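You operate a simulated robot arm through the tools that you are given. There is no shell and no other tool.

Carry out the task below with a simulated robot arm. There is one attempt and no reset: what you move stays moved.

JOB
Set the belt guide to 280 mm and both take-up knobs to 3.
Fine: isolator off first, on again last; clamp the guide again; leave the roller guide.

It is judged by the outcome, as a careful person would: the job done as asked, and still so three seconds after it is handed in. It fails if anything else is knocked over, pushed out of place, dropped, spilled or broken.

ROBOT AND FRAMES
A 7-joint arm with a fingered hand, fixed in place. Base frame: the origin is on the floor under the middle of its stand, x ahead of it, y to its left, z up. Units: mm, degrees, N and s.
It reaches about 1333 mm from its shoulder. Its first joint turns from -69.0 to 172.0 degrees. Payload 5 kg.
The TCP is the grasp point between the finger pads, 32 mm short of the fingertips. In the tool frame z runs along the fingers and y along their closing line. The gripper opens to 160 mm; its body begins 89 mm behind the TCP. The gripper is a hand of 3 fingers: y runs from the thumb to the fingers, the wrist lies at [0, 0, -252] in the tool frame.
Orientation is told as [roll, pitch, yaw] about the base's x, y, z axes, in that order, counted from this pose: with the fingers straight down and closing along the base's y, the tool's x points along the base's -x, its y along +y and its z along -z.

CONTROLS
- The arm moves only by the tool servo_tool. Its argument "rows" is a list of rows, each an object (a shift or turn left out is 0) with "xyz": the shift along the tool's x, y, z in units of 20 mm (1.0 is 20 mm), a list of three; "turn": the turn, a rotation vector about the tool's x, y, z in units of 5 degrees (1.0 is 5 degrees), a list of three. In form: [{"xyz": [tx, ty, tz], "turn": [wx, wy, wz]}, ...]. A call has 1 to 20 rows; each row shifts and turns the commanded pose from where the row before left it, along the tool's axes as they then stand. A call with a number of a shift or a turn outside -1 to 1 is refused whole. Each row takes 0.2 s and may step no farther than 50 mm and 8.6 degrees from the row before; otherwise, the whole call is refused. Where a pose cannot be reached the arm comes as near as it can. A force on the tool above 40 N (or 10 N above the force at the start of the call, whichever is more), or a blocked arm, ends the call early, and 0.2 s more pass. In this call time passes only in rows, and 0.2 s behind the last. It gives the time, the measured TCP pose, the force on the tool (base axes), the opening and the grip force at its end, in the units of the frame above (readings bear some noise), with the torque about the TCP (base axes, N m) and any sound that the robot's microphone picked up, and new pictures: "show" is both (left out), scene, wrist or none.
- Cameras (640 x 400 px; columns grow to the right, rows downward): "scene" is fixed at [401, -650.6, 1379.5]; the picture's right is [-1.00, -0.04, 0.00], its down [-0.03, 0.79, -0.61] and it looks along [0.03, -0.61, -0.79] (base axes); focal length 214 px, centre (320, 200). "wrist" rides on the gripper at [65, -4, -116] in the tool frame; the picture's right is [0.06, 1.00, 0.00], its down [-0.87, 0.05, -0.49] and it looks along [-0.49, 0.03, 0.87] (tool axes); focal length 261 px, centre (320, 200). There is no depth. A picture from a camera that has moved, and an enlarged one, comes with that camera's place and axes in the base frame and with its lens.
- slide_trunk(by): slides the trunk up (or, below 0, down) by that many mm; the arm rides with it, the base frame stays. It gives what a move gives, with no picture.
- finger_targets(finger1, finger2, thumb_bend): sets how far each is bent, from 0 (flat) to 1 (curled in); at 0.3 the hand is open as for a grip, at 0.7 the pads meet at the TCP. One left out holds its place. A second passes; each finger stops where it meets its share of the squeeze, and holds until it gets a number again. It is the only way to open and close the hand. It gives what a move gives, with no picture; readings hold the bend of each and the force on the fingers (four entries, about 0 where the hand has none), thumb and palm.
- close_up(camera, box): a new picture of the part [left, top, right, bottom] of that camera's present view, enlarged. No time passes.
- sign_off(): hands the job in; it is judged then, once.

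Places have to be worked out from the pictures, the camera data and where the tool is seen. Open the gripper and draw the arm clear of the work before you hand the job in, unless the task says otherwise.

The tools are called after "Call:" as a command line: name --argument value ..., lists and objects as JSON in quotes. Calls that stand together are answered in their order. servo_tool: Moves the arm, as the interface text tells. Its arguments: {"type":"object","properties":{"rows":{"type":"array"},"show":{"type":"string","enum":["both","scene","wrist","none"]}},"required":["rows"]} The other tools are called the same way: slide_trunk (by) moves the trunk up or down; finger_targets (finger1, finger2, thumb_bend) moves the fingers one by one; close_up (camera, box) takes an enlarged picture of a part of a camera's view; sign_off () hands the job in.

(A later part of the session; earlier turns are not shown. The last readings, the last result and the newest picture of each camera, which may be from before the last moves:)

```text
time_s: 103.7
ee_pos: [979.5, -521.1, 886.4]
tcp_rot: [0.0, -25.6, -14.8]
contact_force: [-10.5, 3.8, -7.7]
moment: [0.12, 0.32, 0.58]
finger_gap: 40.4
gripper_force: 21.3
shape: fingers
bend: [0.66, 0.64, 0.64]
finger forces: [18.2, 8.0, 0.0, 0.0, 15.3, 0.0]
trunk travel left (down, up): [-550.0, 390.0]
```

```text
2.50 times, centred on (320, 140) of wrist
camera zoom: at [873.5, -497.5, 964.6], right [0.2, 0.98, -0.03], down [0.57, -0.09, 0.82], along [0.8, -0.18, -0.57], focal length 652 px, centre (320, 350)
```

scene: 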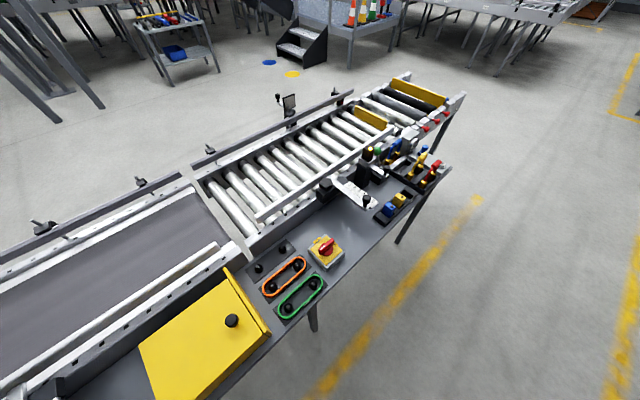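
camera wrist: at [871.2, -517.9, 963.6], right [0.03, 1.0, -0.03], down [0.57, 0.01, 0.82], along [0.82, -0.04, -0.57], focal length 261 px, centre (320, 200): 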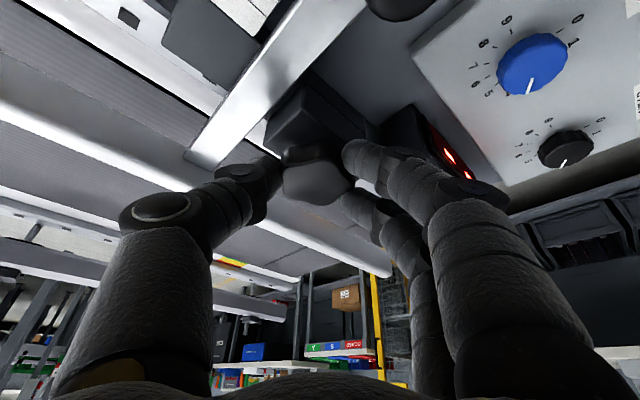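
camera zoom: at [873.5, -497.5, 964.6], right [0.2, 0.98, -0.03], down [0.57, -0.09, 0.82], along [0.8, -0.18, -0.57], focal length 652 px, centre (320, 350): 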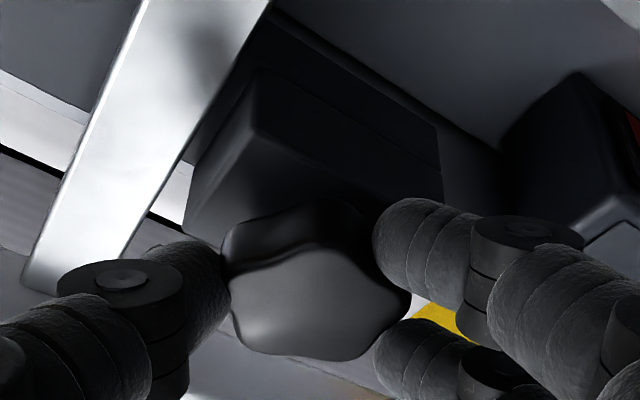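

Clamp is firmly tight. I'll release, lift clear and move over to the FAR/NEAR knob panel, bringing the hand upright at yaw -45°.

Call:
finger_targets --finger1 0.5 --finger2 0.5 --thumb_bend 0.5

Call:
servo_tool --rows '[{"xyz": [-0.43, 0, -0.9]}, {"xyz": [-0.43, 0, -0.9]}, {"xyz": [-0.43, 0, -0.9]}, {"xyz": [-0.43, 0, -0.9]}, {"xyz": [-0.43, 0, -0.9]}, {"xyz": [0.36, 0.94, -0.17]}, {"xyz": [0.36, 0.94, -0.17]}, {"xyz": [0.36, 0.94, -0.17]}, {"xyz": [0.36, 0.94, -0.17]}, {"xyz": [0.36, 0.94, -0.17]}, {"xyz": [0.36, 0.94, -0.17]}, {"xyz": [0.36, 0.94, -0.17]}]' --show "none"

Call:
servo_tool --rows '[{"turn": [0, 1, 0]}, {"turn": [0, 1, 0]}, {"turn": [0, 1, 0]}, {"turn": [0, 1, 0]}, {"turn": [0, 1, 0]}, {"turn": [0, 0.1, 1]}, {"turn": [0, 0, 1]}, {"turn": [0, 0, 1]}, {"turn": [0, 0, 1]}, {"turn": [0, 0, 1]}, {"turn": [0, 0, 1]}]' --show "wrist"

```text
time_s: 104.7
ee_pos: [981.6, -521.0, 885.7]
tcp_rot: [-0.1, -25.7, -14.6]
contact_force: [0.0, 0.5, -0.2]
moment: [-0.02, 0.0, 0.01]
finger_gap: 86.7
gripper_force: 0.0
shape: fingers
bend: [0.5, 0.5, 0.5]
finger forces: [0.0, 0.1, 0.1, 0.1, 0.1, 0.0]
trunk travel left (down, up): [-550.0, 390.0]
```

```text
time_s: 107.3
ee_pos: [960.9, -379.4, 986.2]
tcp_rot: [-0.2, -25.7, -14.6]
contact_force: [0.2, -0.3, -0.2]
moment: [-0.01, 0.0, 0.0]
finger_gap: 86.7
gripper_force: 0.0
shape: fingers
bend: [0.5, 0.5, 0.5]
finger forces: [0.1, 0.0, 0.1, 0.0, 0.1, 0.0]
trunk travel left (down, up): [-550.0, 390.0]
```

```text
time_s: 109.7
ee_pos: [939.4, -387.8, 974.9]
tcp_rot: [0.5, -0.3, -44.8]
contact_force: [0.4, 0.0, 0.3]
moment: [0.04, -0.01, 0.0]
finger_gap: 86.6
gripper_force: 0.0
shape: fingers
bend: [0.5, 0.5, 0.5]
finger forces: [0.0, 0.0, 0.0, 0.2, 0.0, 0.0]
out of reach, approached as far as the arm can: row 5, 6
trunk travel left (down, up): [-550.0, 390.0]
camera wrist: at [889.3, -344.5, 1093.0], right [0.66, 0.75, 0.01], down [0.65, -0.57, 0.5], along [0.38, -0.32, -0.87], focal length 261 px, centre (320, 200)
```

wrist: 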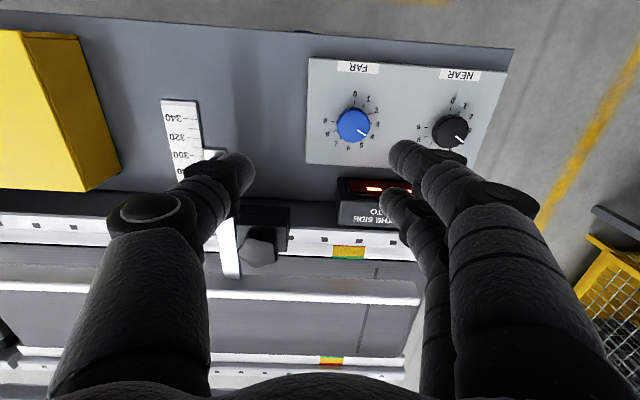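

Working out the reach limits shows the shoulder is now too low for this spot, so I'll raise the trunk back by 200 mm. First a close look at the two knobs and the guide.

Call:
close_up --camera "wrist" --box '[310, 70, 490, 190]'

Call:
close_up --camera "wrist" --box '[150, 90, 310, 290]'

Call:
slide_trunk --by 200

```text
3.33 times, centred on (400, 130) of wrist
camera zoom: at [889.3, -344.5, 1093.0], right [0.66, 0.75, 0.01], down [0.65, -0.57, 0.5], along [0.38, -0.32, -0.87], focal length 869 px, centre (53, 433)
```

zoom: 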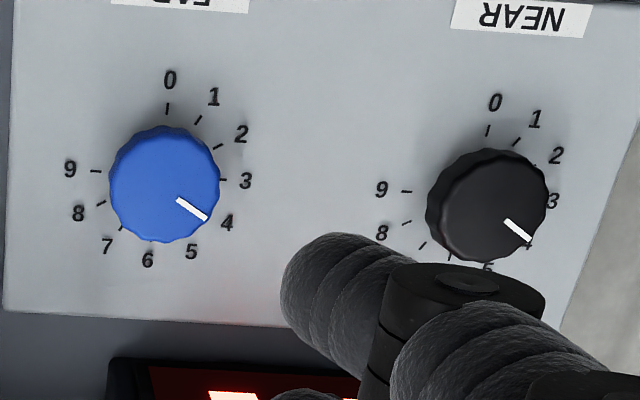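

```text
2.00 times, centred on (230, 190) of wrist
camera zoom: at [889.3, -344.5, 1093.0], right [0.66, 0.75, 0.01], down [0.65, -0.57, 0.5], along [0.38, -0.32, -0.87], focal length 521 px, centre (500, 220)
```

zoom: 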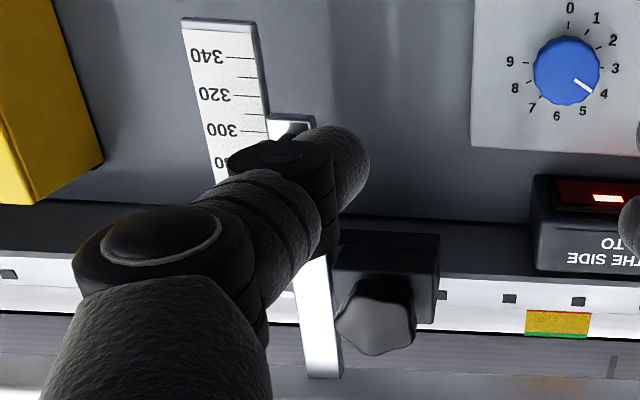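

```text
time_s: 111.9
ee_pos: [940.4, -388.0, 1174.8]
tcp_rot: [0.4, -0.4, -44.8]
contact_force: [0.5, 0.2, 0.2]
moment: [-0.01, 0.01, -0.03]
finger_gap: 87.0
gripper_force: 0.0
shape: fingers
bend: [0.5, 0.5, 0.5]
finger forces: [0.1, 0.1, 0.0, 0.0, 0.1, 0.0]
trunk travel left (down, up): [-750.0, 190.0]
```

Both knobs point at 4 and the scale is 30° per number, so each needs a 30° counter-clockwise turn to 3. The star clamp and guide look right. I'll come down over the FAR knob (about (979, -365)).

Call:
servo_tool --rows '[{"xyz": [0, 0, 1]}, {"xyz": [0, 0, 1]}, {"xyz": [0, 0, 1]}, {"xyz": [0, 0, 1]}, {"xyz": [0, 0, 1]}, {"xyz": [0, 0, 1]}, {"xyz": [0, 0, 1]}, {"xyz": [0, 0, 1]}, {"xyz": [0, 0, 1]}, {"xyz": [0, 0, 1]}, {"xyz": [-0.1, 0.36, 1]}, {"xyz": [-0.1, 0.36, 1]}, {"xyz": [-0.1, 0.36, 1]}, {"xyz": [-0.1, 0.36, 1]}, {"xyz": [-0.1, 0.36, 1]}, {"xyz": [-0.1, 0.36, 1]}]' --show "wrist"

Call:
close_up --camera "wrist" --box '[220, 40, 420, 200]'

```text
time_s: 115.3
ee_pos: [864.7, -411.0, 923.8]
tcp_rot: [0.5, -0.3, -44.6]
contact_force: [-0.6, -0.4, 0.2]
moment: [0.0, 0.03, -0.02]
finger_gap: 86.7
gripper_force: 0.1
shape: fingers
bend: [0.5, 0.5, 0.5]
finger forces: [0.0, 0.1, 0.0, 0.0, 0.0, 0.0]
out of reach, approached as far as the arm can: row 3, 5, 6, 7, 8, 9, 10, 11, 12, 13, 14, 15, 16
trunk travel left (down, up): [-750.0, 190.0]
camera wrist: at [813.4, -367.7, 1042.2], right [0.66, 0.75, 0.01], down [0.65, -0.57, 0.5], along [0.38, -0.32, -0.87], focal length 261 px, centre (320, 200)
```

wrist: 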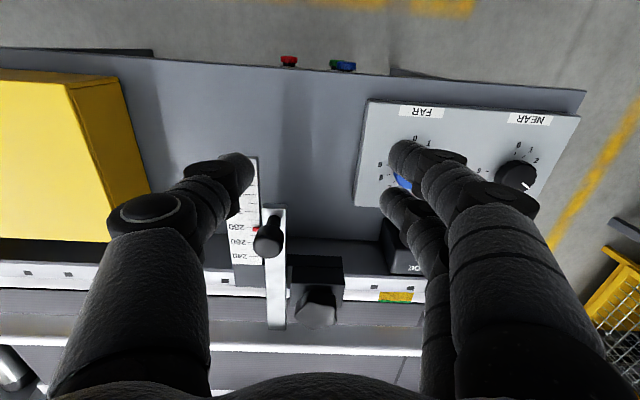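

```text
2.50 times, centred on (320, 120) of wrist
camera zoom: at [813.4, -367.7, 1042.2], right [0.66, 0.75, 0.01], down [0.65, -0.57, 0.5], along [0.38, -0.32, -0.87], focal length 652 px, centre (320, 400)
```

zoom: 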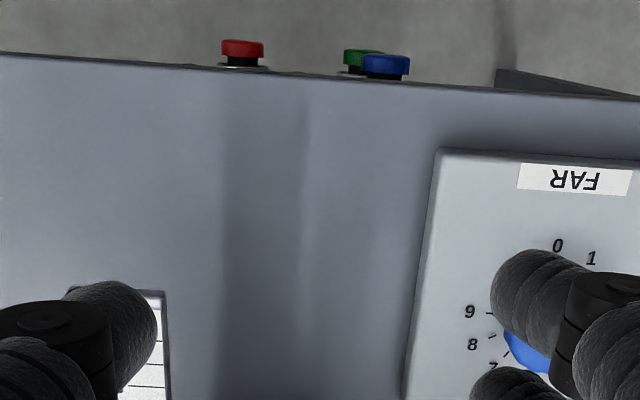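

The arm drifted inward instead of descending, so it's a joint limit rather than plain distance. I'll look at the scene view to understand the arm's posture.

Call:
servo_tool --rows '[{"xyz": [0, 0, -0.5]}]' --show "both"

```text
time_s: 115.7
ee_pos: [863.4, -410.9, 935.1]
tcp_rot: [0.4, -0.3, -44.7]
contact_force: [0.1, -0.3, 0.3]
moment: [-0.01, -0.02, 0.0]
finger_gap: 86.7
gripper_force: 0.0
shape: fingers
bend: [0.5, 0.5, 0.5]
finger forces: [0.0, 0.0, 0.0, 0.1, 0.0, 0.0]
trunk travel left (down, up): [-750.0, 190.0]
camera wrist: at [812.7, -367.6, 1052.6], right [0.66, 0.75, 0.01], down [0.65, -0.57, 0.5], along [0.38, -0.32, -0.87], focal length 261 px, centre (320, 200)
```

scene: 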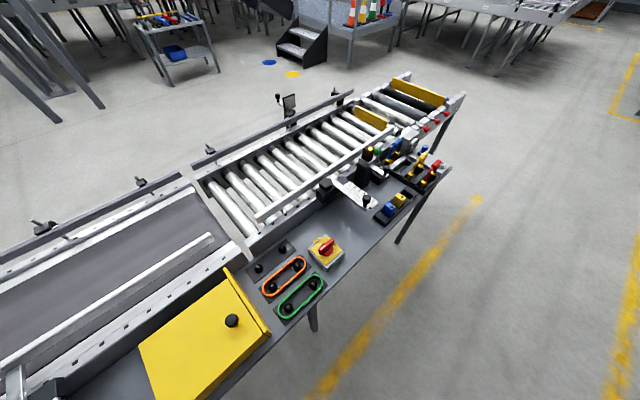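
wrist: 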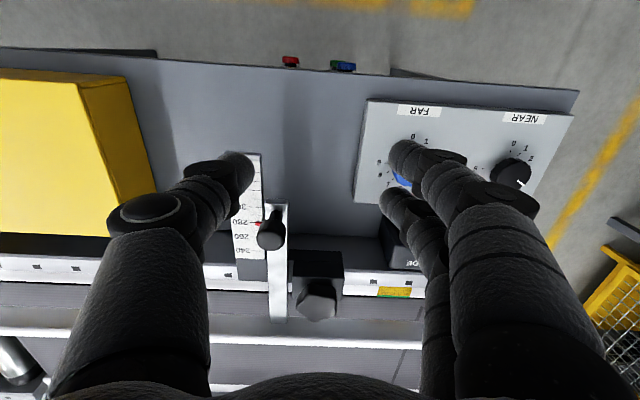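

The trunk height of -200 mm suited these reaches better; since the knobs lie about 100 mm lower than the star knob, I'll raise the hand and then lower the trunk by 300 mm to reproduce that well-conditioned posture.

Call:
servo_tool --rows '[{"xyz": [0, 0, -1]}, {"xyz": [0, 0, -1]}, {"xyz": [0, 0, -1]}, {"xyz": [0, 0, -1]}, {"xyz": [0, 0, -1]}, {"xyz": [0, 0, -1]}, {"xyz": [0, 0, -1]}, {"xyz": [0, 0, -1]}, {"xyz": [0, 0, -1]}, {"xyz": [0, 0, -1]}, {"xyz": [0, 0, -1]}, {"xyz": [0, 0, -1]}, {"xyz": [0, 0, -1]}]' --show "none"

```text
time_s: 118.5
ee_pos: [860.9, -411.6, 1195.0]
tcp_rot: [0.4, -0.2, -44.7]
contact_force: [0.0, 0.1, -0.3]
moment: [0.0, -0.02, -0.02]
finger_gap: 86.8
gripper_force: 0.0
shape: fingers
bend: [0.5, 0.5, 0.5]
finger forces: [0.1, 0.0, 0.1, 0.0, 0.1, 0.1]
trunk travel left (down, up): [-750.0, 190.0]
```

The hand is at z 1195 now; lowering the trunk by 300 mm brings it to about 895, clear of everything.

Call:
slide_trunk --by -300

Call:
servo_tool --rows '[{"turn": [0, -1, 0]}, {"turn": [0, -1, 0]}, {"turn": [0, -1, 0]}, {"turn": [-0.25, 0, -0.96]}, {"turn": [-0.25, 0, -0.96]}, {"turn": [-0.25, 0, -0.96]}]' --show "wrist"

```text
time_s: 121.5
ee_pos: [860.1, -412.1, 895.2]
tcp_rot: [0.4, -0.3, -44.7]
contact_force: [-0.1, 0.3, 0.0]
moment: [0.0, 0.01, 0.04]
finger_gap: 86.7
gripper_force: 0.0
shape: fingers
bend: [0.5, 0.5, 0.5]
finger forces: [0.0, 0.0, 0.1, 0.0, 0.1, 0.0]
trunk travel left (down, up): [-450.0, 490.0]
```

```text
time_s: 122.9
ee_pos: [861.2, -411.2, 895.1]
tcp_rot: [0.2, -15.4, -29.8]
contact_force: [0.5, -0.9, 0.1]
moment: [-0.01, -0.01, -0.01]
finger_gap: 86.8
gripper_force: 0.2
shape: fingers
bend: [0.5, 0.5, 0.5]
finger forces: [0.0, 0.0, 0.1, 0.1, 0.1, 0.0]
trunk travel left (down, up): [-450.0, 490.0]
camera wrist: at [776.7, -368.6, 991.6], right [0.44, 0.9, -0.01], down [0.64, -0.31, 0.7], along [0.63, -0.32, -0.71], focal length 261 px, centre (320, 200)
```

wrist: 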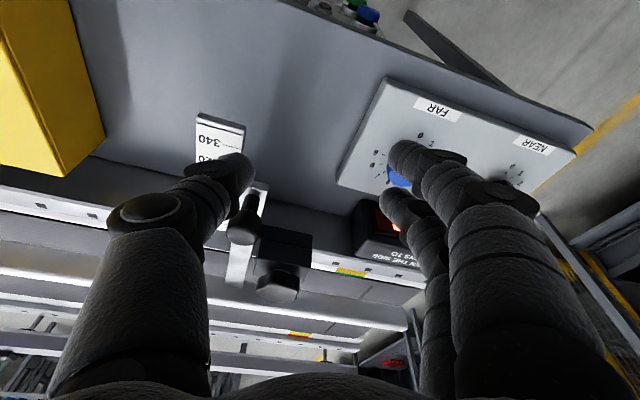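

Tilted 15° at yaw -30° now. I'll move over the FAR knob at a safe height of about 850.

Call:
servo_tool --rows '[{"xyz": [-0.6, 0.98, 0.63]}, {"xyz": [-0.6, 0.98, 0.63]}, {"xyz": [-0.6, 0.98, 0.63]}, {"xyz": [-0.6, 0.98, 0.63]}, {"xyz": [-0.6, 0.98, 0.63]}]' --show "wrist"

Call:
close_up --camera "wrist" --box '[220, 60, 420, 220]'

```text
time_s: 124.1
ee_pos: [974.5, -364.0, 848.2]
tcp_rot: [0.2, -15.3, -30.0]
contact_force: [0.2, -0.2, 0.6]
moment: [-0.01, 0.01, 0.01]
finger_gap: 86.8
gripper_force: 0.1
shape: fingers
bend: [0.5, 0.5, 0.5]
finger forces: [0.0, 0.0, 0.0, 0.0, 0.0, 0.0]
trunk travel left (down, up): [-450.0, 490.0]
camera wrist: at [891.5, -321.0, 945.6], right [0.45, 0.9, -0.01], down [0.64, -0.31, 0.7], along [0.63, -0.32, -0.71], focal length 261 px, centre (320, 200)
```

wrist: 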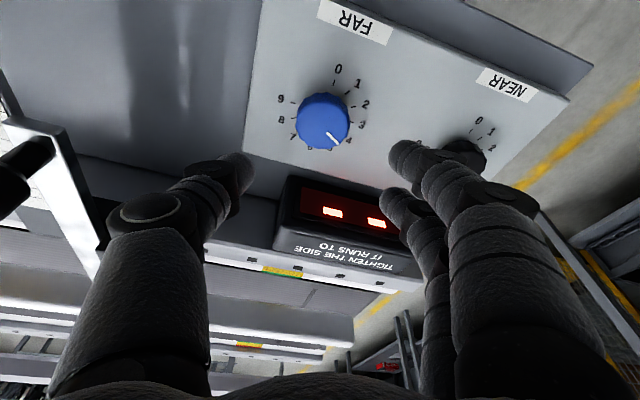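

```text
2.50 times, centred on (320, 140) of wrist
camera zoom: at [891.5, -321.0, 945.6], right [0.45, 0.9, -0.01], down [0.64, -0.31, 0.7], along [0.63, -0.32, -0.71], focal length 652 px, centre (320, 350)
```

zoom: 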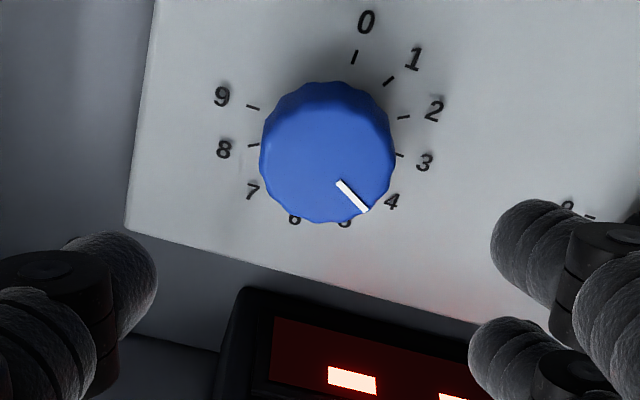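

The FAR knob (about 41 mm wide, roughly 15 mm tall, panel near z ≈ 746) is right ahead and its pointer is on 4. I'll descend so the tips come close to the panel without touching.

Call:
servo_tool --rows '[{"xyz": [0.29, 0.04, 0.99]}, {"xyz": [0.29, 0.04, 0.99]}, {"xyz": [0.29, 0.04, 0.99]}]' --show "wrist"

Call:
close_up --camera "wrist" --box '[220, 80, 420, 240]'

```text
time_s: 124.9
ee_pos: [970.2, -364.0, 789.7]
tcp_rot: [0.3, -15.5, -29.9]
contact_force: [-0.3, -0.8, -0.9]
moment: [0.03, 0.03, -0.03]
finger_gap: 86.8
gripper_force: 0.0
shape: fingers
bend: [0.5, 0.5, 0.5]
finger forces: [0.0, 0.2, 0.1, 0.0, 0.0, 0.0]
out of reach, approached as far as the arm can: row 3
trunk travel left (down, up): [-450.0, 490.0]
camera wrist: at [885.7, -321.0, 886.0], right [0.44, 0.9, -0.01], down [0.64, -0.31, 0.71], along [0.63, -0.32, -0.71], focal length 261 px, centre (320, 200)
```

wrist: 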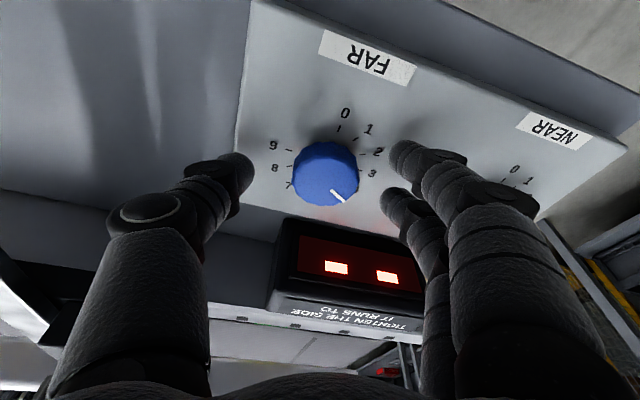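

```text
2.50 times, centred on (320, 160) of wrist
camera zoom: at [885.7, -321.0, 886.0], right [0.44, 0.9, -0.01], down [0.64, -0.31, 0.71], along [0.63, -0.32, -0.71], focal length 652 px, centre (320, 300)
```

zoom: 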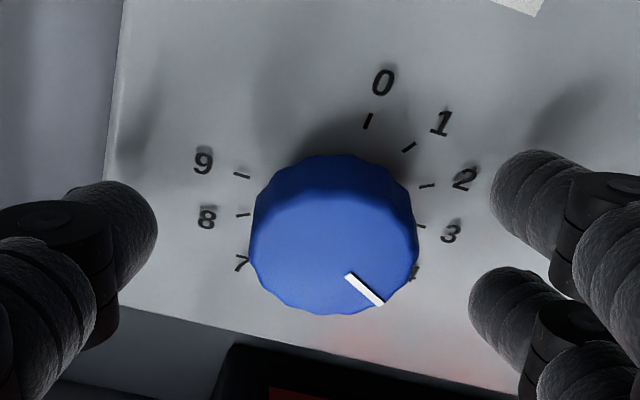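

I'm about 5 mm short at a joint limit. I'll try improving the posture: raise the hand 100 mm, lower the trunk another 100 mm, and approach again.

Call:
servo_tool --rows '[{"xyz": [-0.27, 0, -0.96]}, {"xyz": [-0.27, 0, -0.96]}, {"xyz": [-0.27, 0, -0.96]}, {"xyz": [-0.27, 0, -0.96]}, {"xyz": [-0.27, 0, -0.96]}]' --show "none"

Call:
slide_trunk --by -100

Call:
servo_tool --rows '[{"xyz": [-0.13, 0.2, 0.04]}]' --show "wrist"

```text
time_s: 126.1
ee_pos: [968.4, -363.4, 888.7]
tcp_rot: [0.2, -15.4, -29.9]
contact_force: [0.1, 0.3, -0.2]
moment: [0.01, -0.01, -0.01]
finger_gap: 87.1
gripper_force: 0.1
shape: fingers
bend: [0.5, 0.5, 0.5]
finger forces: [0.0, 0.1, 0.0, 0.0, 0.1, 0.0]
trunk travel left (down, up): [-450.0, 490.0]
```

```text
time_s: 127.4
ee_pos: [969.8, -363.3, 789.1]
tcp_rot: [0.2, -15.4, -29.9]
contact_force: [-0.3, -1.3, -0.4]
moment: [0.02, 0.01, 0.04]
finger_gap: 86.9
gripper_force: 0.1
shape: fingers
bend: [0.5, 0.5, 0.5]
finger forces: [0.0, 0.0, 0.1, 0.1, 0.0, 0.1]
trunk travel left (down, up): [-350.0, 590.0]
```

```text
time_s: 127.8
ee_pos: [974.2, -361.1, 788.8]
tcp_rot: [0.2, -15.5, -29.8]
contact_force: [-1.7, -0.3, 0.2]
moment: [-0.03, -0.01, 0.02]
finger_gap: 87.0
gripper_force: 0.0
shape: fingers
bend: [0.5, 0.5, 0.5]
finger forces: [0.1, 0.0, 0.0, 0.0, 0.0, 0.0]
trunk travel left (down, up): [-350.0, 590.0]
camera wrist: at [889.9, -318.2, 884.9], right [0.44, 0.9, -0.01], down [0.64, -0.31, 0.7], along [0.63, -0.32, -0.71], focal length 261 px, centre (320, 200)
```

wrist: 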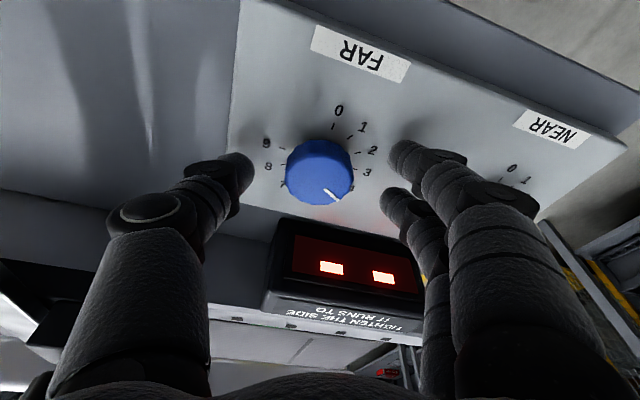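

Posture improved; now reachable. I'll lower 6 mm more, with the force guard on, and then close on the knob.

Call:
servo_tool --rows '[{"xyz": [0.04, 0, 0.15]}, {"xyz": [0.04, 0, 0.15]}]' --show "none"

Call:
finger_targets --finger1 0.7 --finger2 0.7 --thumb_bend 0.7

Call:
close_up --camera "wrist" --box '[220, 80, 420, 240]'

```text
time_s: 128.4
ee_pos: [975.0, -360.5, 784.4]
tcp_rot: [0.4, -15.5, -29.8]
contact_force: [-0.8, -0.3, 8.7]
moment: [0.46, -0.1, 0.05]
finger_gap: 86.7
gripper_force: 4.5
shape: fingers
bend: [0.51, 0.5, 0.5]
finger forces: [8.9, 0.0, 0.1, 0.0, 0.0, 0.0]
trunk travel left (down, up): [-350.0, 590.0]
```

```text
time_s: 129.4
ee_pos: [974.0, -361.7, 782.8]
tcp_rot: [0.2, -15.2, -29.9]
contact_force: [-3.2, -1.2, -2.8]
moment: [-0.03, 0.14, -0.01]
finger_gap: 40.3
gripper_force: 15.8
shape: fingers
bend: [0.64, 0.64, 0.65]
finger forces: [7.6, 6.8, 0.0, 0.0, 17.1, 0.1]
trunk travel left (down, up): [-350.0, 590.0]
```

```text
2.50 times, centred on (320, 160) of wrist
camera zoom: at [890.3, -318.7, 878.4], right [0.44, 0.9, -0.01], down [0.64, -0.31, 0.7], along [0.63, -0.32, -0.71], focal length 652 px, centre (320, 300)
```

zoom: 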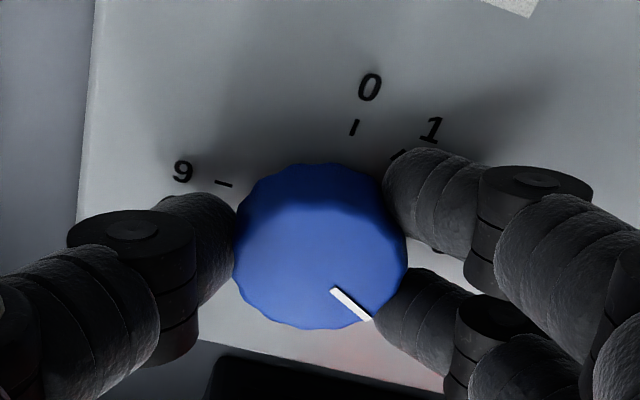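

Firm grip on the FAR knob with the pointer visible. I'll turn 30° counter-clockwise about the vertical.

Call:
servo_tool --rows '[{"xyz": [0, -0.023, 0], "turn": [-0.265, 0, -0.962]}, {"xyz": [0, -0.023, 0], "turn": [-0.265, 0, -0.962]}, {"xyz": [0, -0.023, 0], "turn": [-0.265, 0, -0.962]}, {"xyz": [0, -0.023, 0], "turn": [-0.265, 0, -0.962]}, {"xyz": [0, -0.023, 0], "turn": [-0.265, 0, -0.962]}, {"xyz": [0, -0.023, 0], "turn": [-0.265, 0, -0.962]}]' --show "wrist"

Call:
close_up --camera "wrist" --box '[220, 80, 420, 240]'

```text
time_s: 130.8
ee_pos: [973.3, -364.3, 781.9]
tcp_rot: [0.3, -15.5, 0.1]
contact_force: [-3.0, -4.8, -5.1]
moment: [-0.16, 0.1, -0.04]
finger_gap: 40.5
gripper_force: 14.9
shape: fingers
bend: [0.64, 0.64, 0.65]
finger forces: [6.9, 6.7, 0.1, 0.0, 17.6, 0.0]
trunk travel left (down, up): [-350.0, 590.0]
camera wrist: at [878.9, -369.3, 878.5], right [-0.06, 1.0, -0.01], down [0.71, 0.05, 0.71], along [0.7, 0.04, -0.71], focal length 261 px, centre (320, 200)
```

wrist: 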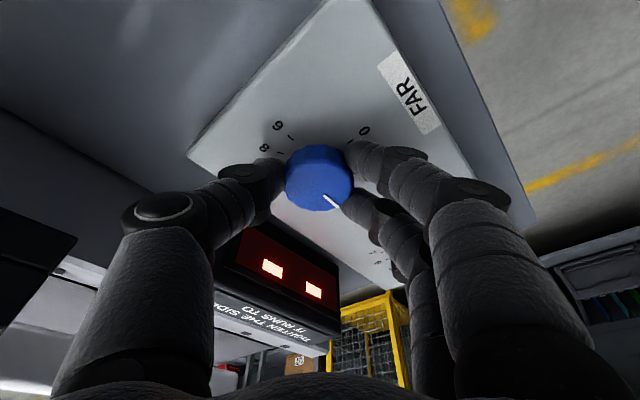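

```text
2.50 times, centred on (320, 160) of wrist
camera zoom: at [878.9, -369.3, 878.5], right [-0.06, 1.0, -0.01], down [0.71, 0.05, 0.71], along [0.7, 0.04, -0.71], focal length 652 px, centre (320, 300)
```

zoom: 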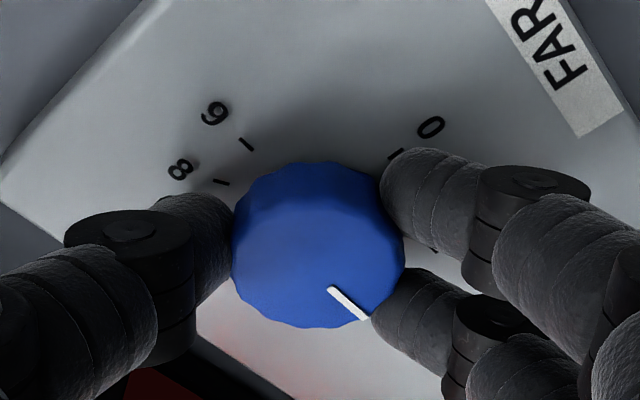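

The knob followed exactly 30° with the hand. I'll open just enough to release (keeping the thumb clear of the display box), lift, and read the dial.

Call:
finger_targets --finger1 0.55 --finger2 0.55 --thumb_bend 0.58

Call:
servo_tool --rows '[{"xyz": [-0.27, 0, -0.96]}, {"xyz": [-0.27, 0, -0.96]}, {"xyz": [-0.27, 0, -0.96]}, {"xyz": [-0.27, 0, -0.96]}, {"xyz": [-0.27, 0, -0.96]}]' --show "wrist"

Call:
close_up --camera "wrist" --box '[240, 20, 400, 140]'

```text
time_s: 131.8
ee_pos: [973.2, -363.6, 783.5]
tcp_rot: [0.2, -15.7, 0.1]
contact_force: [3.6, -0.4, 8.2]
moment: [0.43, -0.05, -0.17]
finger_gap: 63.5
gripper_force: 4.5
shape: fingers
bend: [0.55, 0.55, 0.57]
finger forces: [9.3, 0.0, 0.0, 0.0, 0.0, 0.0]
trunk travel left (down, up): [-350.0, 590.0]
```

```text
time_s: 133.0
ee_pos: [973.4, -365.5, 882.8]
tcp_rot: [0.2, -15.5, -0.1]
contact_force: [0.2, -0.8, 1.3]
moment: [0.03, -0.02, -0.01]
finger_gap: 63.0
gripper_force: 0.0
shape: fingers
bend: [0.55, 0.55, 0.57]
finger forces: [0.1, 0.0, 0.0, 0.0, 0.1, 0.0]
trunk travel left (down, up): [-350.0, 590.0]
camera wrist: at [879.5, -369.1, 978.7], right [-0.06, 1.0, -0.01], down [0.71, 0.05, 0.71], along [0.7, 0.03, -0.71], focal length 261 px, centre (320, 200)
```

wrist: 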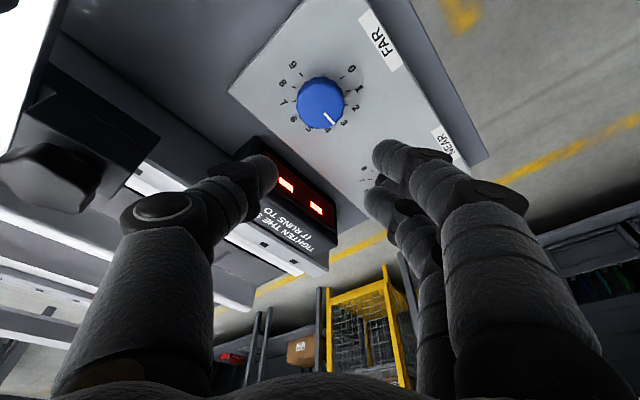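

```text
3.33 times, centred on (320, 80) of wrist
camera zoom: at [879.5, -369.1, 978.7], right [-0.06, 1.0, -0.01], down [0.71, 0.05, 0.71], along [0.7, 0.03, -0.71], focal length 869 px, centre (320, 600)
```

zoom: 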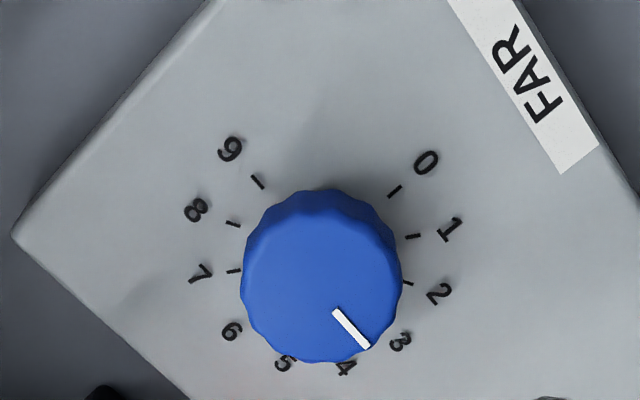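

The FAR knob now points at 3. Next is NEAR at about (1068, -277): I'll yaw to -48°, tilt a bit more for reach and move above it.

Call:
servo_tool --rows '[{"turn": [0.267, 0, 0.962]}, {"turn": [0.267, 0, 0.962]}, {"turn": [0.267, 0, 0.962]}, {"turn": [0.267, 0, 0.962]}, {"turn": [0.267, 0, 0.962]}, {"turn": [0.267, 0, 0.962]}, {"turn": [0.267, 0, 0.962]}, {"turn": [0.267, 0, 0.962]}, {"turn": [0.267, 0, 0.962]}, {"turn": [0.16, 0, 0.577]}, {"turn": [0, -1, 0]}, {"turn": [0, -0.3, 0]}]' --show "none"

Call:
servo_tool --rows '[{"xyz": [0.156, 0.927, 0.1]}, {"xyz": [0.156, 0.927, 0.1]}, {"xyz": [0.156, 0.927, 0.1]}, {"xyz": [0.156, 0.927, 0.1]}, {"xyz": [0.156, 0.927, 0.2]}, {"xyz": [0.156, 0.927, 0.3]}, {"xyz": [0.156, 0.927, 0.3]}]' --show "wrist"

Call:
close_up --camera "wrist" --box '[220, 40, 420, 220]'

```text
time_s: 135.6
ee_pos: [941.0, -386.6, 866.5]
tcp_rot: [0.2, -21.9, -47.8]
contact_force: [-0.5, -0.2, 0.4]
moment: [-0.03, -0.01, -0.01]
finger_gap: 63.2
gripper_force: 0.0
shape: fingers
bend: [0.55, 0.55, 0.57]
finger forces: [0.0, 0.1, 0.0, 0.0, 0.1, 0.0]
out of reach, approached as far as the arm can: row 6, 7, 8, 9, 10
trunk travel left (down, up): [-350.0, 590.0]
```

```text
time_s: 137.2
ee_pos: [955.9, -359.3, 803.3]
tcp_rot: [0.6, -21.8, -47.9]
contact_force: [0.0, 0.7, -0.5]
moment: [-0.02, -0.05, 0.0]
finger_gap: 62.9
gripper_force: 0.1
shape: fingers
bend: [0.55, 0.55, 0.57]
finger forces: [0.0, 0.0, 0.0, 0.0, 0.0, 0.0]
out of reach, approached as far as the arm can: row 1, 2, 3, 4, 5, 6, 7
trunk travel left (down, up): [-350.0, 590.0]
camera wrist: at [882.3, -286.8, 888.4], right [0.7, 0.72, -0.01], down [0.45, -0.43, 0.78], along [0.55, -0.55, -0.63], focal length 261 px, centre (320, 200)
```

wrist: 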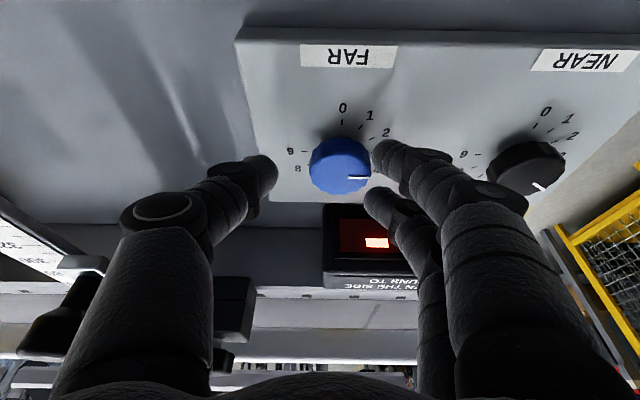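

```text
2.22 times, centred on (320, 130) of wrist
camera zoom: at [882.3, -286.8, 888.4], right [0.7, 0.72, -0.01], down [0.45, -0.43, 0.78], along [0.55, -0.55, -0.63], focal length 579 px, centre (320, 356)
```

zoom: 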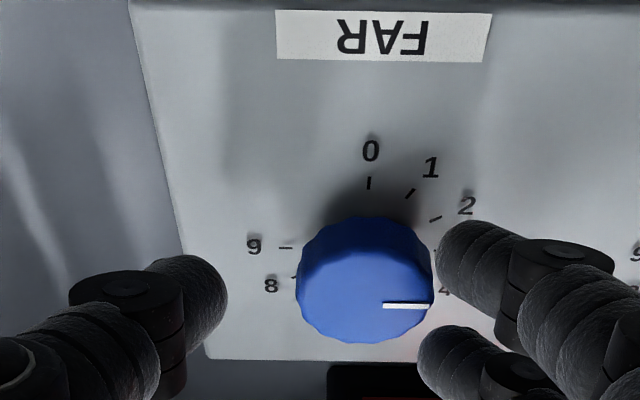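

The FAR pointer reads exactly 3 in this aligned view. That yaw is beyond the joint range out here, and the hand sank toward FAR, so I'll raise straight up first, then use yaw ≈ -28° for NEAR.

Call:
servo_tool --rows '[{"xyz": [-0.375, 0, -0.927]}, {"xyz": [-0.375, 0, -0.927]}, {"xyz": [-0.375, 0, -0.927]}, {"xyz": [-0.375, 0, -0.927]}, {"turn": [-0.375, 0, -0.927]}, {"turn": [-0.375, 0, -0.927]}, {"turn": [-0.375, 0, -0.927]}, {"turn": [-0.375, 0, -0.927]}]' --show "wrist"

```text
time_s: 139.0
ee_pos: [936.1, -377.3, 874.7]
tcp_rot: [0.4, -21.9, -27.9]
contact_force: [-0.1, 1.1, -0.9]
moment: [-0.02, -0.02, 0.02]
finger_gap: 62.8
gripper_force: 0.2
shape: fingers
bend: [0.55, 0.55, 0.57]
finger forces: [0.0, 0.0, 0.1, 0.0, 0.1, 0.0]
out of reach, approached as far as the arm can: row 1, 2, 3, 4
trunk travel left (down, up): [-350.0, 590.0]
camera wrist: at [841.8, -332.5, 960.4], right [0.41, 0.91, -0.02], down [0.57, -0.24, 0.78], along [0.71, -0.33, -0.62], focal length 261 px, centre (320, 200)
```

wrist: 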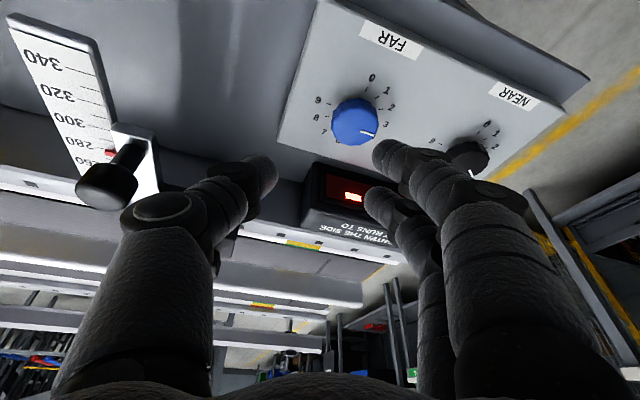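

Now at yaw -28°. I'll add a little tilt (25°) and go half-way toward NEAR, checking reach.

Call:
servo_tool --rows '[{"turn": [0, -0.62, 0]}, {"xyz": [-0.35, 0.94, 0.16]}, {"xyz": [-0.35, 0.94, 0.16]}, {"xyz": [-0.35, 0.94, 0.16]}, {"xyz": [-0.35, 0.94, 0.16]}]' --show "wrist"

```text
time_s: 140.2
ee_pos: [995.4, -328.2, 874.1]
tcp_rot: [0.5, -25.2, -28.0]
contact_force: [-1.1, 0.6, 0.4]
moment: [-0.02, 0.0, 0.05]
finger_gap: 63.0
gripper_force: 0.0
shape: fingers
bend: [0.55, 0.55, 0.57]
finger forces: [0.1, 0.0, 0.0, 0.0, 0.1, 0.0]
out of reach, approached as far as the arm can: row 5
trunk travel left (down, up): [-350.0, 590.0]
camera wrist: at [896.5, -282.2, 953.3], right [0.41, 0.91, -0.02], down [0.53, -0.23, 0.82], along [0.74, -0.35, -0.58], focal length 261 px, centre (320, 200)
```

wrist: 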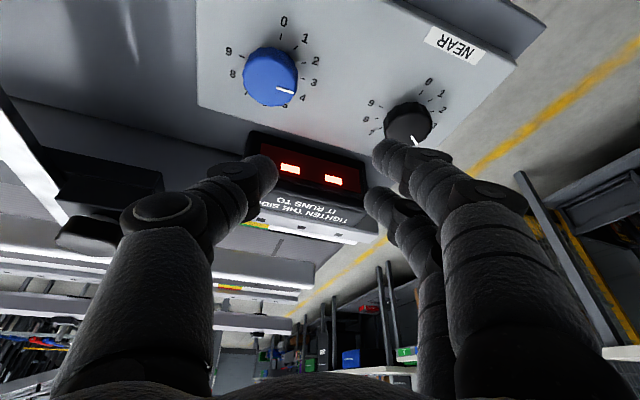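

The limit pattern suggests the elbow is still swung toward the isolator side from earlier. I'll retract the hand toward the base and swing left at a safe height so the arm re-postures, then extend to NEAR again.

Call:
servo_tool --rows '[{"xyz": [0.92, 0.18, -0.5]}, {"xyz": [0.92, 0.18, -0.5]}, {"xyz": [0.92, 0.18, -0.5]}, {"xyz": [0.92, 0.18, -0.5]}, {"xyz": [0.92, 0.18, -0.5]}, {"xyz": [0.92, 0.18, -0.43]}, {"xyz": [0.92, 0.18, -0.43]}, {"xyz": [0.92, 0.18, -0.43]}, {"xyz": [0.92, 0.18, -0.43]}, {"xyz": [0.92, 0.18, -0.43]}, {"xyz": [0.92, 0.18, -0.43]}, {"xyz": [0.92, 0.18, -0.43]}, {"xyz": [0.92, 0.18, -0.43]}, {"xyz": [0.92, 0.18, -0.43]}, {"xyz": [0.92, 0.18, -0.43]}, {"xyz": [0.92, 0.18, -0.43]}, {"xyz": [0.92, 0.18, -0.43]}, {"xyz": [0.92, 0.18, -0.43]}]' --show "scene"

Call:
servo_tool --rows '[{"xyz": [0.63, 0.92, -0.29]}, {"xyz": [0.63, 0.92, -0.29]}, {"xyz": [0.63, 0.92, -0.29]}, {"xyz": [0.63, 0.92, -0.29]}, {"xyz": [0.63, 0.92, -0.29]}, {"xyz": [0.63, 0.92, -0.29]}, {"xyz": [0.63, 0.92, -0.29]}, {"xyz": [0.63, 0.92, -0.29]}, {"xyz": [0.63, 0.92, -0.29]}, {"xyz": [0.63, 0.92, -0.29]}, {"xyz": [0.63, 0.92, -0.29]}]' --show "wrist"

```text
time_s: 144.0
ee_pos: [679.5, -171.5, 869.3]
tcp_rot: [0.7, -24.8, -27.9]
contact_force: [0.3, 0.4, 0.5]
moment: [-0.02, -0.05, -0.03]
finger_gap: 63.1
gripper_force: 0.2
shape: fingers
bend: [0.55, 0.55, 0.57]
finger forces: [0.1, 0.0, 0.0, 0.0, 0.1, 0.1]
out of reach, approached as far as the arm can: row 9, 10, 11, 12, 13, 14, 15, 16, 17, 18
trunk travel left (down, up): [-350.0, 590.0]
```

scene: 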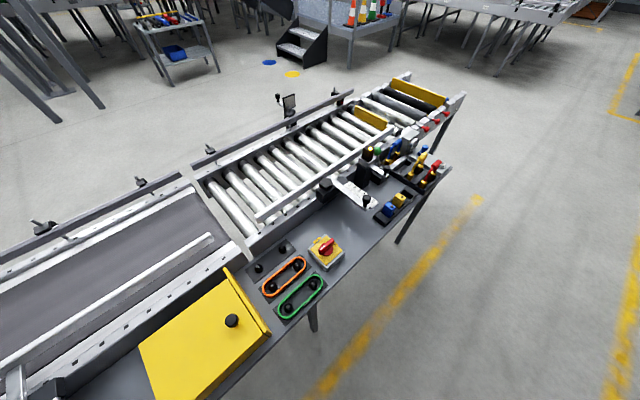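

```text
time_s: 146.4
ee_pos: [643.2, -169.4, 868.6]
tcp_rot: [0.7, -24.8, -27.9]
contact_force: [-0.3, 0.1, 0.3]
moment: [-0.01, -0.03, 0.0]
finger_gap: 63.1
gripper_force: 0.0
shape: fingers
bend: [0.55, 0.55, 0.57]
finger forces: [0.0, 0.0, 0.0, 0.0, 0.1, 0.0]
out of reach, approached as far as the arm can: row 1, 2, 3, 4, 5, 6, 7, 8, 9, 10, 11
trunk travel left (down, up): [-350.0, 590.0]
camera wrist: at [546.0, -122.2, 948.5], right [0.41, 0.91, -0.02], down [0.54, -0.23, 0.81], along [0.73, -0.34, -0.58], focal length 261 px, centre (320, 200)
```

wrist: 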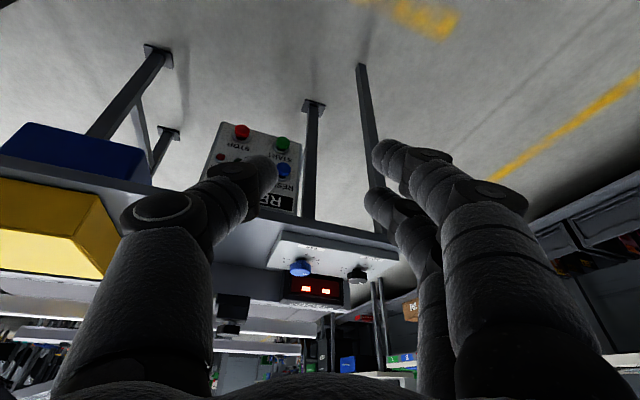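

The hand can't go left of y ≈ -170 with this yaw, so a wrist joint seems to be at its stop. I'll turn the hand counter-clockwise here and test moving left again.

Call:
servo_tool --rows '[{"turn": [-0.42, 0, -0.9]}, {"turn": [-0.42, 0, -0.9]}, {"turn": [-0.42, 0, -0.9]}, {"turn": [-0.42, 0, -0.9]}, {"turn": [-0.42, 0, -0.9]}, {"turn": [-0.42, 0, -0.9]}, {"xyz": [0, 0.9, 0]}, {"xyz": [0, 0.9, 0]}, {"xyz": [0, 0.9, 0]}, {"xyz": [0, 0.9, 0]}]' --show "none"

```text
time_s: 148.6
ee_pos: [641.5, -98.1, 868.5]
tcp_rot: [0.3, -25.2, 1.9]
contact_force: [0.2, -0.3, -1.0]
moment: [0.01, -0.01, -0.01]
finger_gap: 62.8
gripper_force: 0.1
shape: fingers
bend: [0.55, 0.55, 0.57]
finger forces: [0.1, 0.0, 0.1, 0.0, 0.0, 0.1]
trunk travel left (down, up): [-350.0, 590.0]
```

That freed it: the yaw just has to stay more counter-clockwise out here. I'll use yaw about -8° → +22° for NEAR and extend outward toward it at z ≈ 868.

Call:
servo_tool --rows '[{"turn": [0.42, 0, 0.9]}, {"turn": [0.42, 0, 0.9]}, {"xyz": [-0.99, -0.29, 0.467]}, {"xyz": [-0.99, -0.29, 0.467]}, {"xyz": [-0.99, -0.29, 0.467]}, {"xyz": [-0.99, -0.29, 0.467]}, {"xyz": [-0.99, -0.29, 0.467]}, {"xyz": [-0.99, -0.29, 0.467]}, {"xyz": [-0.99, -0.29, 0.467]}, {"xyz": [-0.99, -0.29, 0.467]}, {"xyz": [-0.99, -0.29, 0.467]}, {"xyz": [-0.99, -0.29, 0.467]}, {"xyz": [-0.99, -0.29, 0.467]}, {"xyz": [-0.99, -0.29, 0.467]}, {"xyz": [-0.99, -0.29, 0.467]}]' --show "wrist"

```text
time_s: 151.8
ee_pos: [912.0, -221.3, 867.2]
tcp_rot: [0.3, -25.0, -8.1]
contact_force: [0.6, -0.4, -0.2]
moment: [0.03, 0.0, -0.03]
finger_gap: 62.9
gripper_force: 0.1
shape: fingers
bend: [0.55, 0.55, 0.57]
finger forces: [0.1, 0.0, 0.0, 0.0, 0.0, 0.0]
out of reach, approached as far as the arm can: row 2
trunk travel left (down, up): [-350.0, 590.0]
camera wrist: at [803.1, -210.2, 947.0], right [0.08, 1.0, -0.02], down [0.58, -0.03, 0.81], along [0.81, -0.08, -0.58], focal length 261 px, centre (320, 200)
```

wrist: 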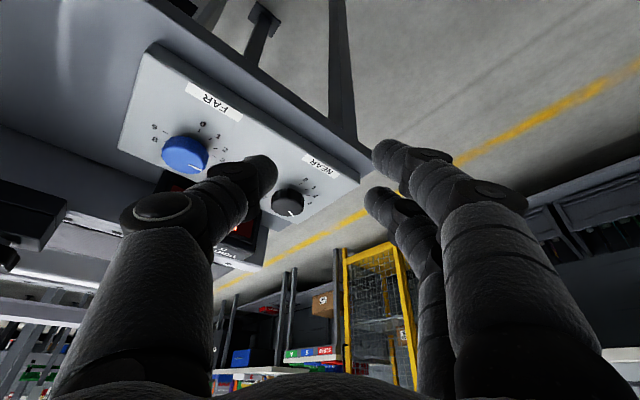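

Good, only the very first yaw step was limited. Continuing outward to above NEAR at the same height.

Call:
servo_tool --rows '[{"xyz": [-0.87, -0.207, 0.406]}, {"xyz": [-0.87, -0.207, 0.406]}, {"xyz": [-0.87, -0.207, 0.406]}, {"xyz": [-0.87, -0.207, 0.406]}, {"xyz": [-0.87, -0.207, 0.406]}, {"xyz": [-0.87, -0.207, 0.406]}, {"xyz": [-0.87, -0.207, 0.406]}, {"xyz": [-0.87, -0.207, 0.406]}]' --show "wrist"

Call:
close_up --camera "wrist" --box '[220, 40, 420, 200]'

```text
time_s: 153.6
ee_pos: [1027.1, -299.2, 862.2]
tcp_rot: [0.4, -25.3, -8.0]
contact_force: [0.3, 0.2, 0.9]
moment: [0.01, 0.0, 0.01]
finger_gap: 62.9
gripper_force: 0.1
shape: fingers
bend: [0.55, 0.55, 0.57]
finger forces: [0.0, 0.1, 0.0, 0.0, 0.0, 0.0]
out of reach, approached as far as the arm can: row 5, 6, 7, 8
trunk travel left (down, up): [-350.0, 590.0]
camera wrist: at [918.3, -289.2, 941.5], right [0.08, 1.0, -0.02], down [0.58, -0.03, 0.82], along [0.81, -0.08, -0.58], focal length 261 px, centre (320, 200)
```

wrist: 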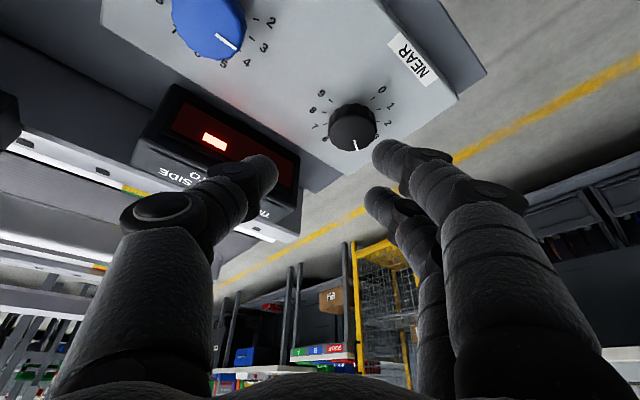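

```text
2.50 times, centred on (320, 120) of wrist
camera zoom: at [918.3, -289.2, 941.5], right [0.08, 1.0, -0.02], down [0.58, -0.03, 0.82], along [0.81, -0.08, -0.58], focal length 652 px, centre (320, 400)
```

zoom: 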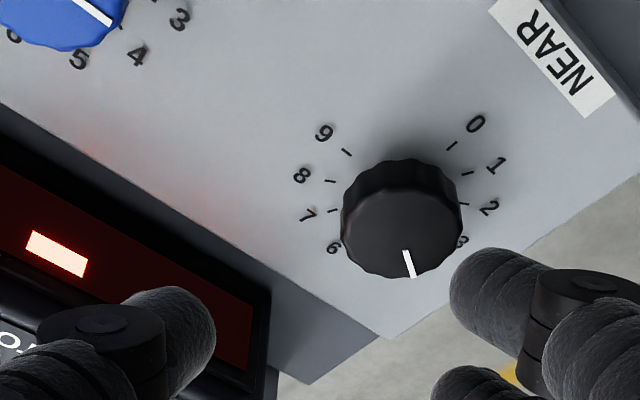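

NEAR reads 4 as well. I'm at the outer reach for this trunk height, so I'll raise the trunk 100 mm and approach lower.

Call:
slide_trunk --by 100

Call:
servo_tool --rows '[{"xyz": [0.42, 0, 0.9]}, {"xyz": [0.42, 0, 0.9]}, {"xyz": [0.42, 0, 0.9]}, {"xyz": [0.42, 0, 0.9]}]' --show "none"

Call:
servo_tool --rows '[{"xyz": [-0.6, 0.47, 0.28]}, {"xyz": [-0.6, 0.47, 0.28]}, {"xyz": [-0.6, 0.46, 0.28]}]' --show "wrist"

```text
time_s: 154.9
ee_pos: [1027.6, -300.4, 961.1]
tcp_rot: [0.5, -25.2, -8.2]
contact_force: [0.3, 0.0, -0.4]
moment: [-0.04, 0.04, 0.0]
finger_gap: 62.8
gripper_force: 0.0
shape: fingers
bend: [0.55, 0.55, 0.57]
finger forces: [0.1, 0.0, 0.1, 0.1, 0.0, 0.1]
trunk travel left (down, up): [-450.0, 490.0]
```

```text
time_s: 155.9
ee_pos: [1026.0, -300.2, 882.4]
tcp_rot: [0.5, -25.3, -8.2]
contact_force: [0.0, 0.7, 0.2]
moment: [0.0, 0.0, -0.01]
finger_gap: 63.2
gripper_force: 0.0
shape: fingers
bend: [0.55, 0.55, 0.57]
finger forces: [0.0, 0.1, 0.0, 0.0, 0.0, 0.0]
trunk travel left (down, up): [-450.0, 490.0]
```

```text
time_s: 156.7
ee_pos: [1027.2, -299.5, 881.8]
tcp_rot: [0.4, -25.4, -8.1]
contact_force: [-0.1, -0.3, 0.3]
moment: [0.01, 0.0, 0.0]
finger_gap: 62.9
gripper_force: 0.1
shape: fingers
bend: [0.55, 0.55, 0.57]
finger forces: [0.0, 0.0, 0.1, 0.1, 0.1, 0.0]
out of reach, approached as far as the arm can: row 1, 2, 3
trunk travel left (down, up): [-450.0, 490.0]
camera wrist: at [917.8, -289.7, 961.5], right [0.08, 1.0, -0.02], down [0.58, -0.03, 0.82], along [0.81, -0.08, -0.58], focal length 261 px, centre (320, 200)
```

wrist: 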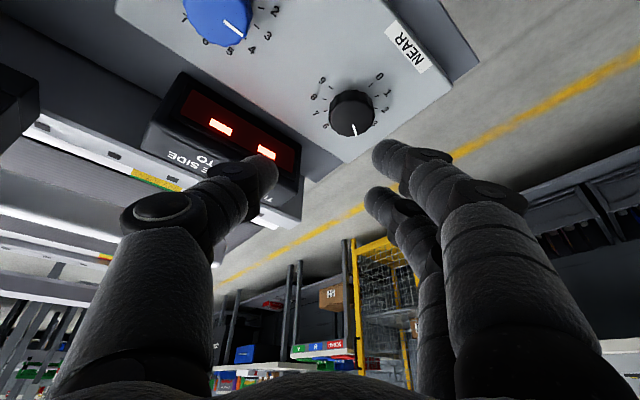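

Still the yaw-related stop, not distance. I'll turn the hand 30° further counter-clockwise (yaw ≈ +22°) and try moving over NEAR again.

Call:
servo_tool --rows '[{"turn": [-0.42, 0, -0.9]}, {"turn": [-0.42, 0, -0.9]}, {"turn": [-0.42, 0, -0.9]}, {"turn": [-0.42, 0, -0.9]}, {"turn": [-0.42, 0, -0.9]}, {"turn": [-0.42, 0, -0.9]}, {"xyz": [-0.86, 0.15, 0.4]}, {"xyz": [-0.86, 0.15, 0.4]}]' --show "wrist"

Call:
close_up --camera "wrist" --box '[220, 40, 420, 200]'

```text
time_s: 158.5
ee_pos: [1054.8, -283.5, 884.9]
tcp_rot: [0.3, -25.6, 21.8]
contact_force: [-0.6, -0.3, 0.2]
moment: [0.01, 0.03, 0.0]
finger_gap: 62.9
gripper_force: 0.0
shape: fingers
bend: [0.55, 0.55, 0.57]
finger forces: [0.1, 0.1, 0.0, 0.0, 0.0, 0.1]
out of reach, approached as far as the arm can: row 8
trunk travel left (down, up): [-450.0, 490.0]
camera wrist: at [954.4, -329.1, 963.3], right [-0.42, 0.91, -0.02], down [0.51, 0.26, 0.82], along [0.75, 0.34, -0.57], focal length 261 px, centre (320, 200)
```

wrist: 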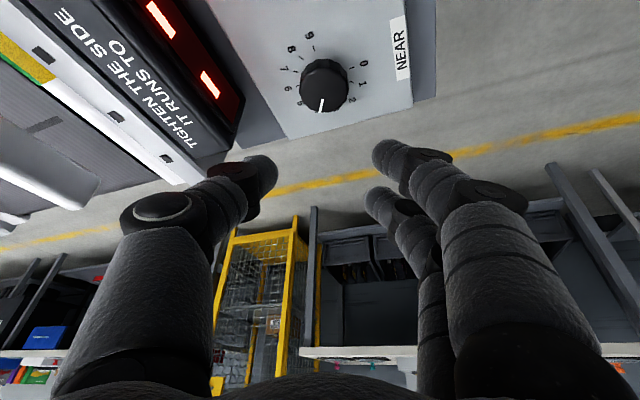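

```text
2.50 times, centred on (320, 120) of wrist
camera zoom: at [954.4, -329.1, 963.3], right [-0.42, 0.91, -0.02], down [0.51, 0.26, 0.82], along [0.75, 0.34, -0.57], focal length 652 px, centre (320, 400)
```

zoom: 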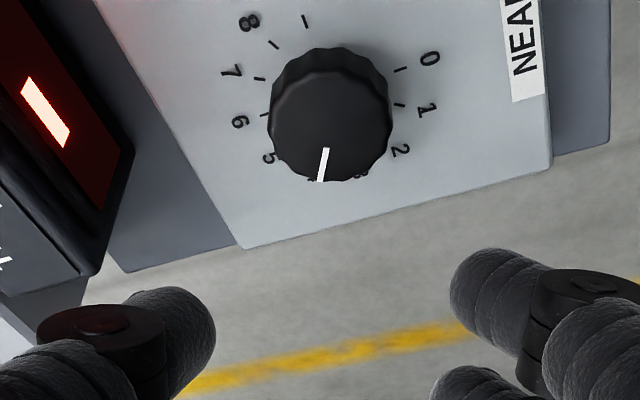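

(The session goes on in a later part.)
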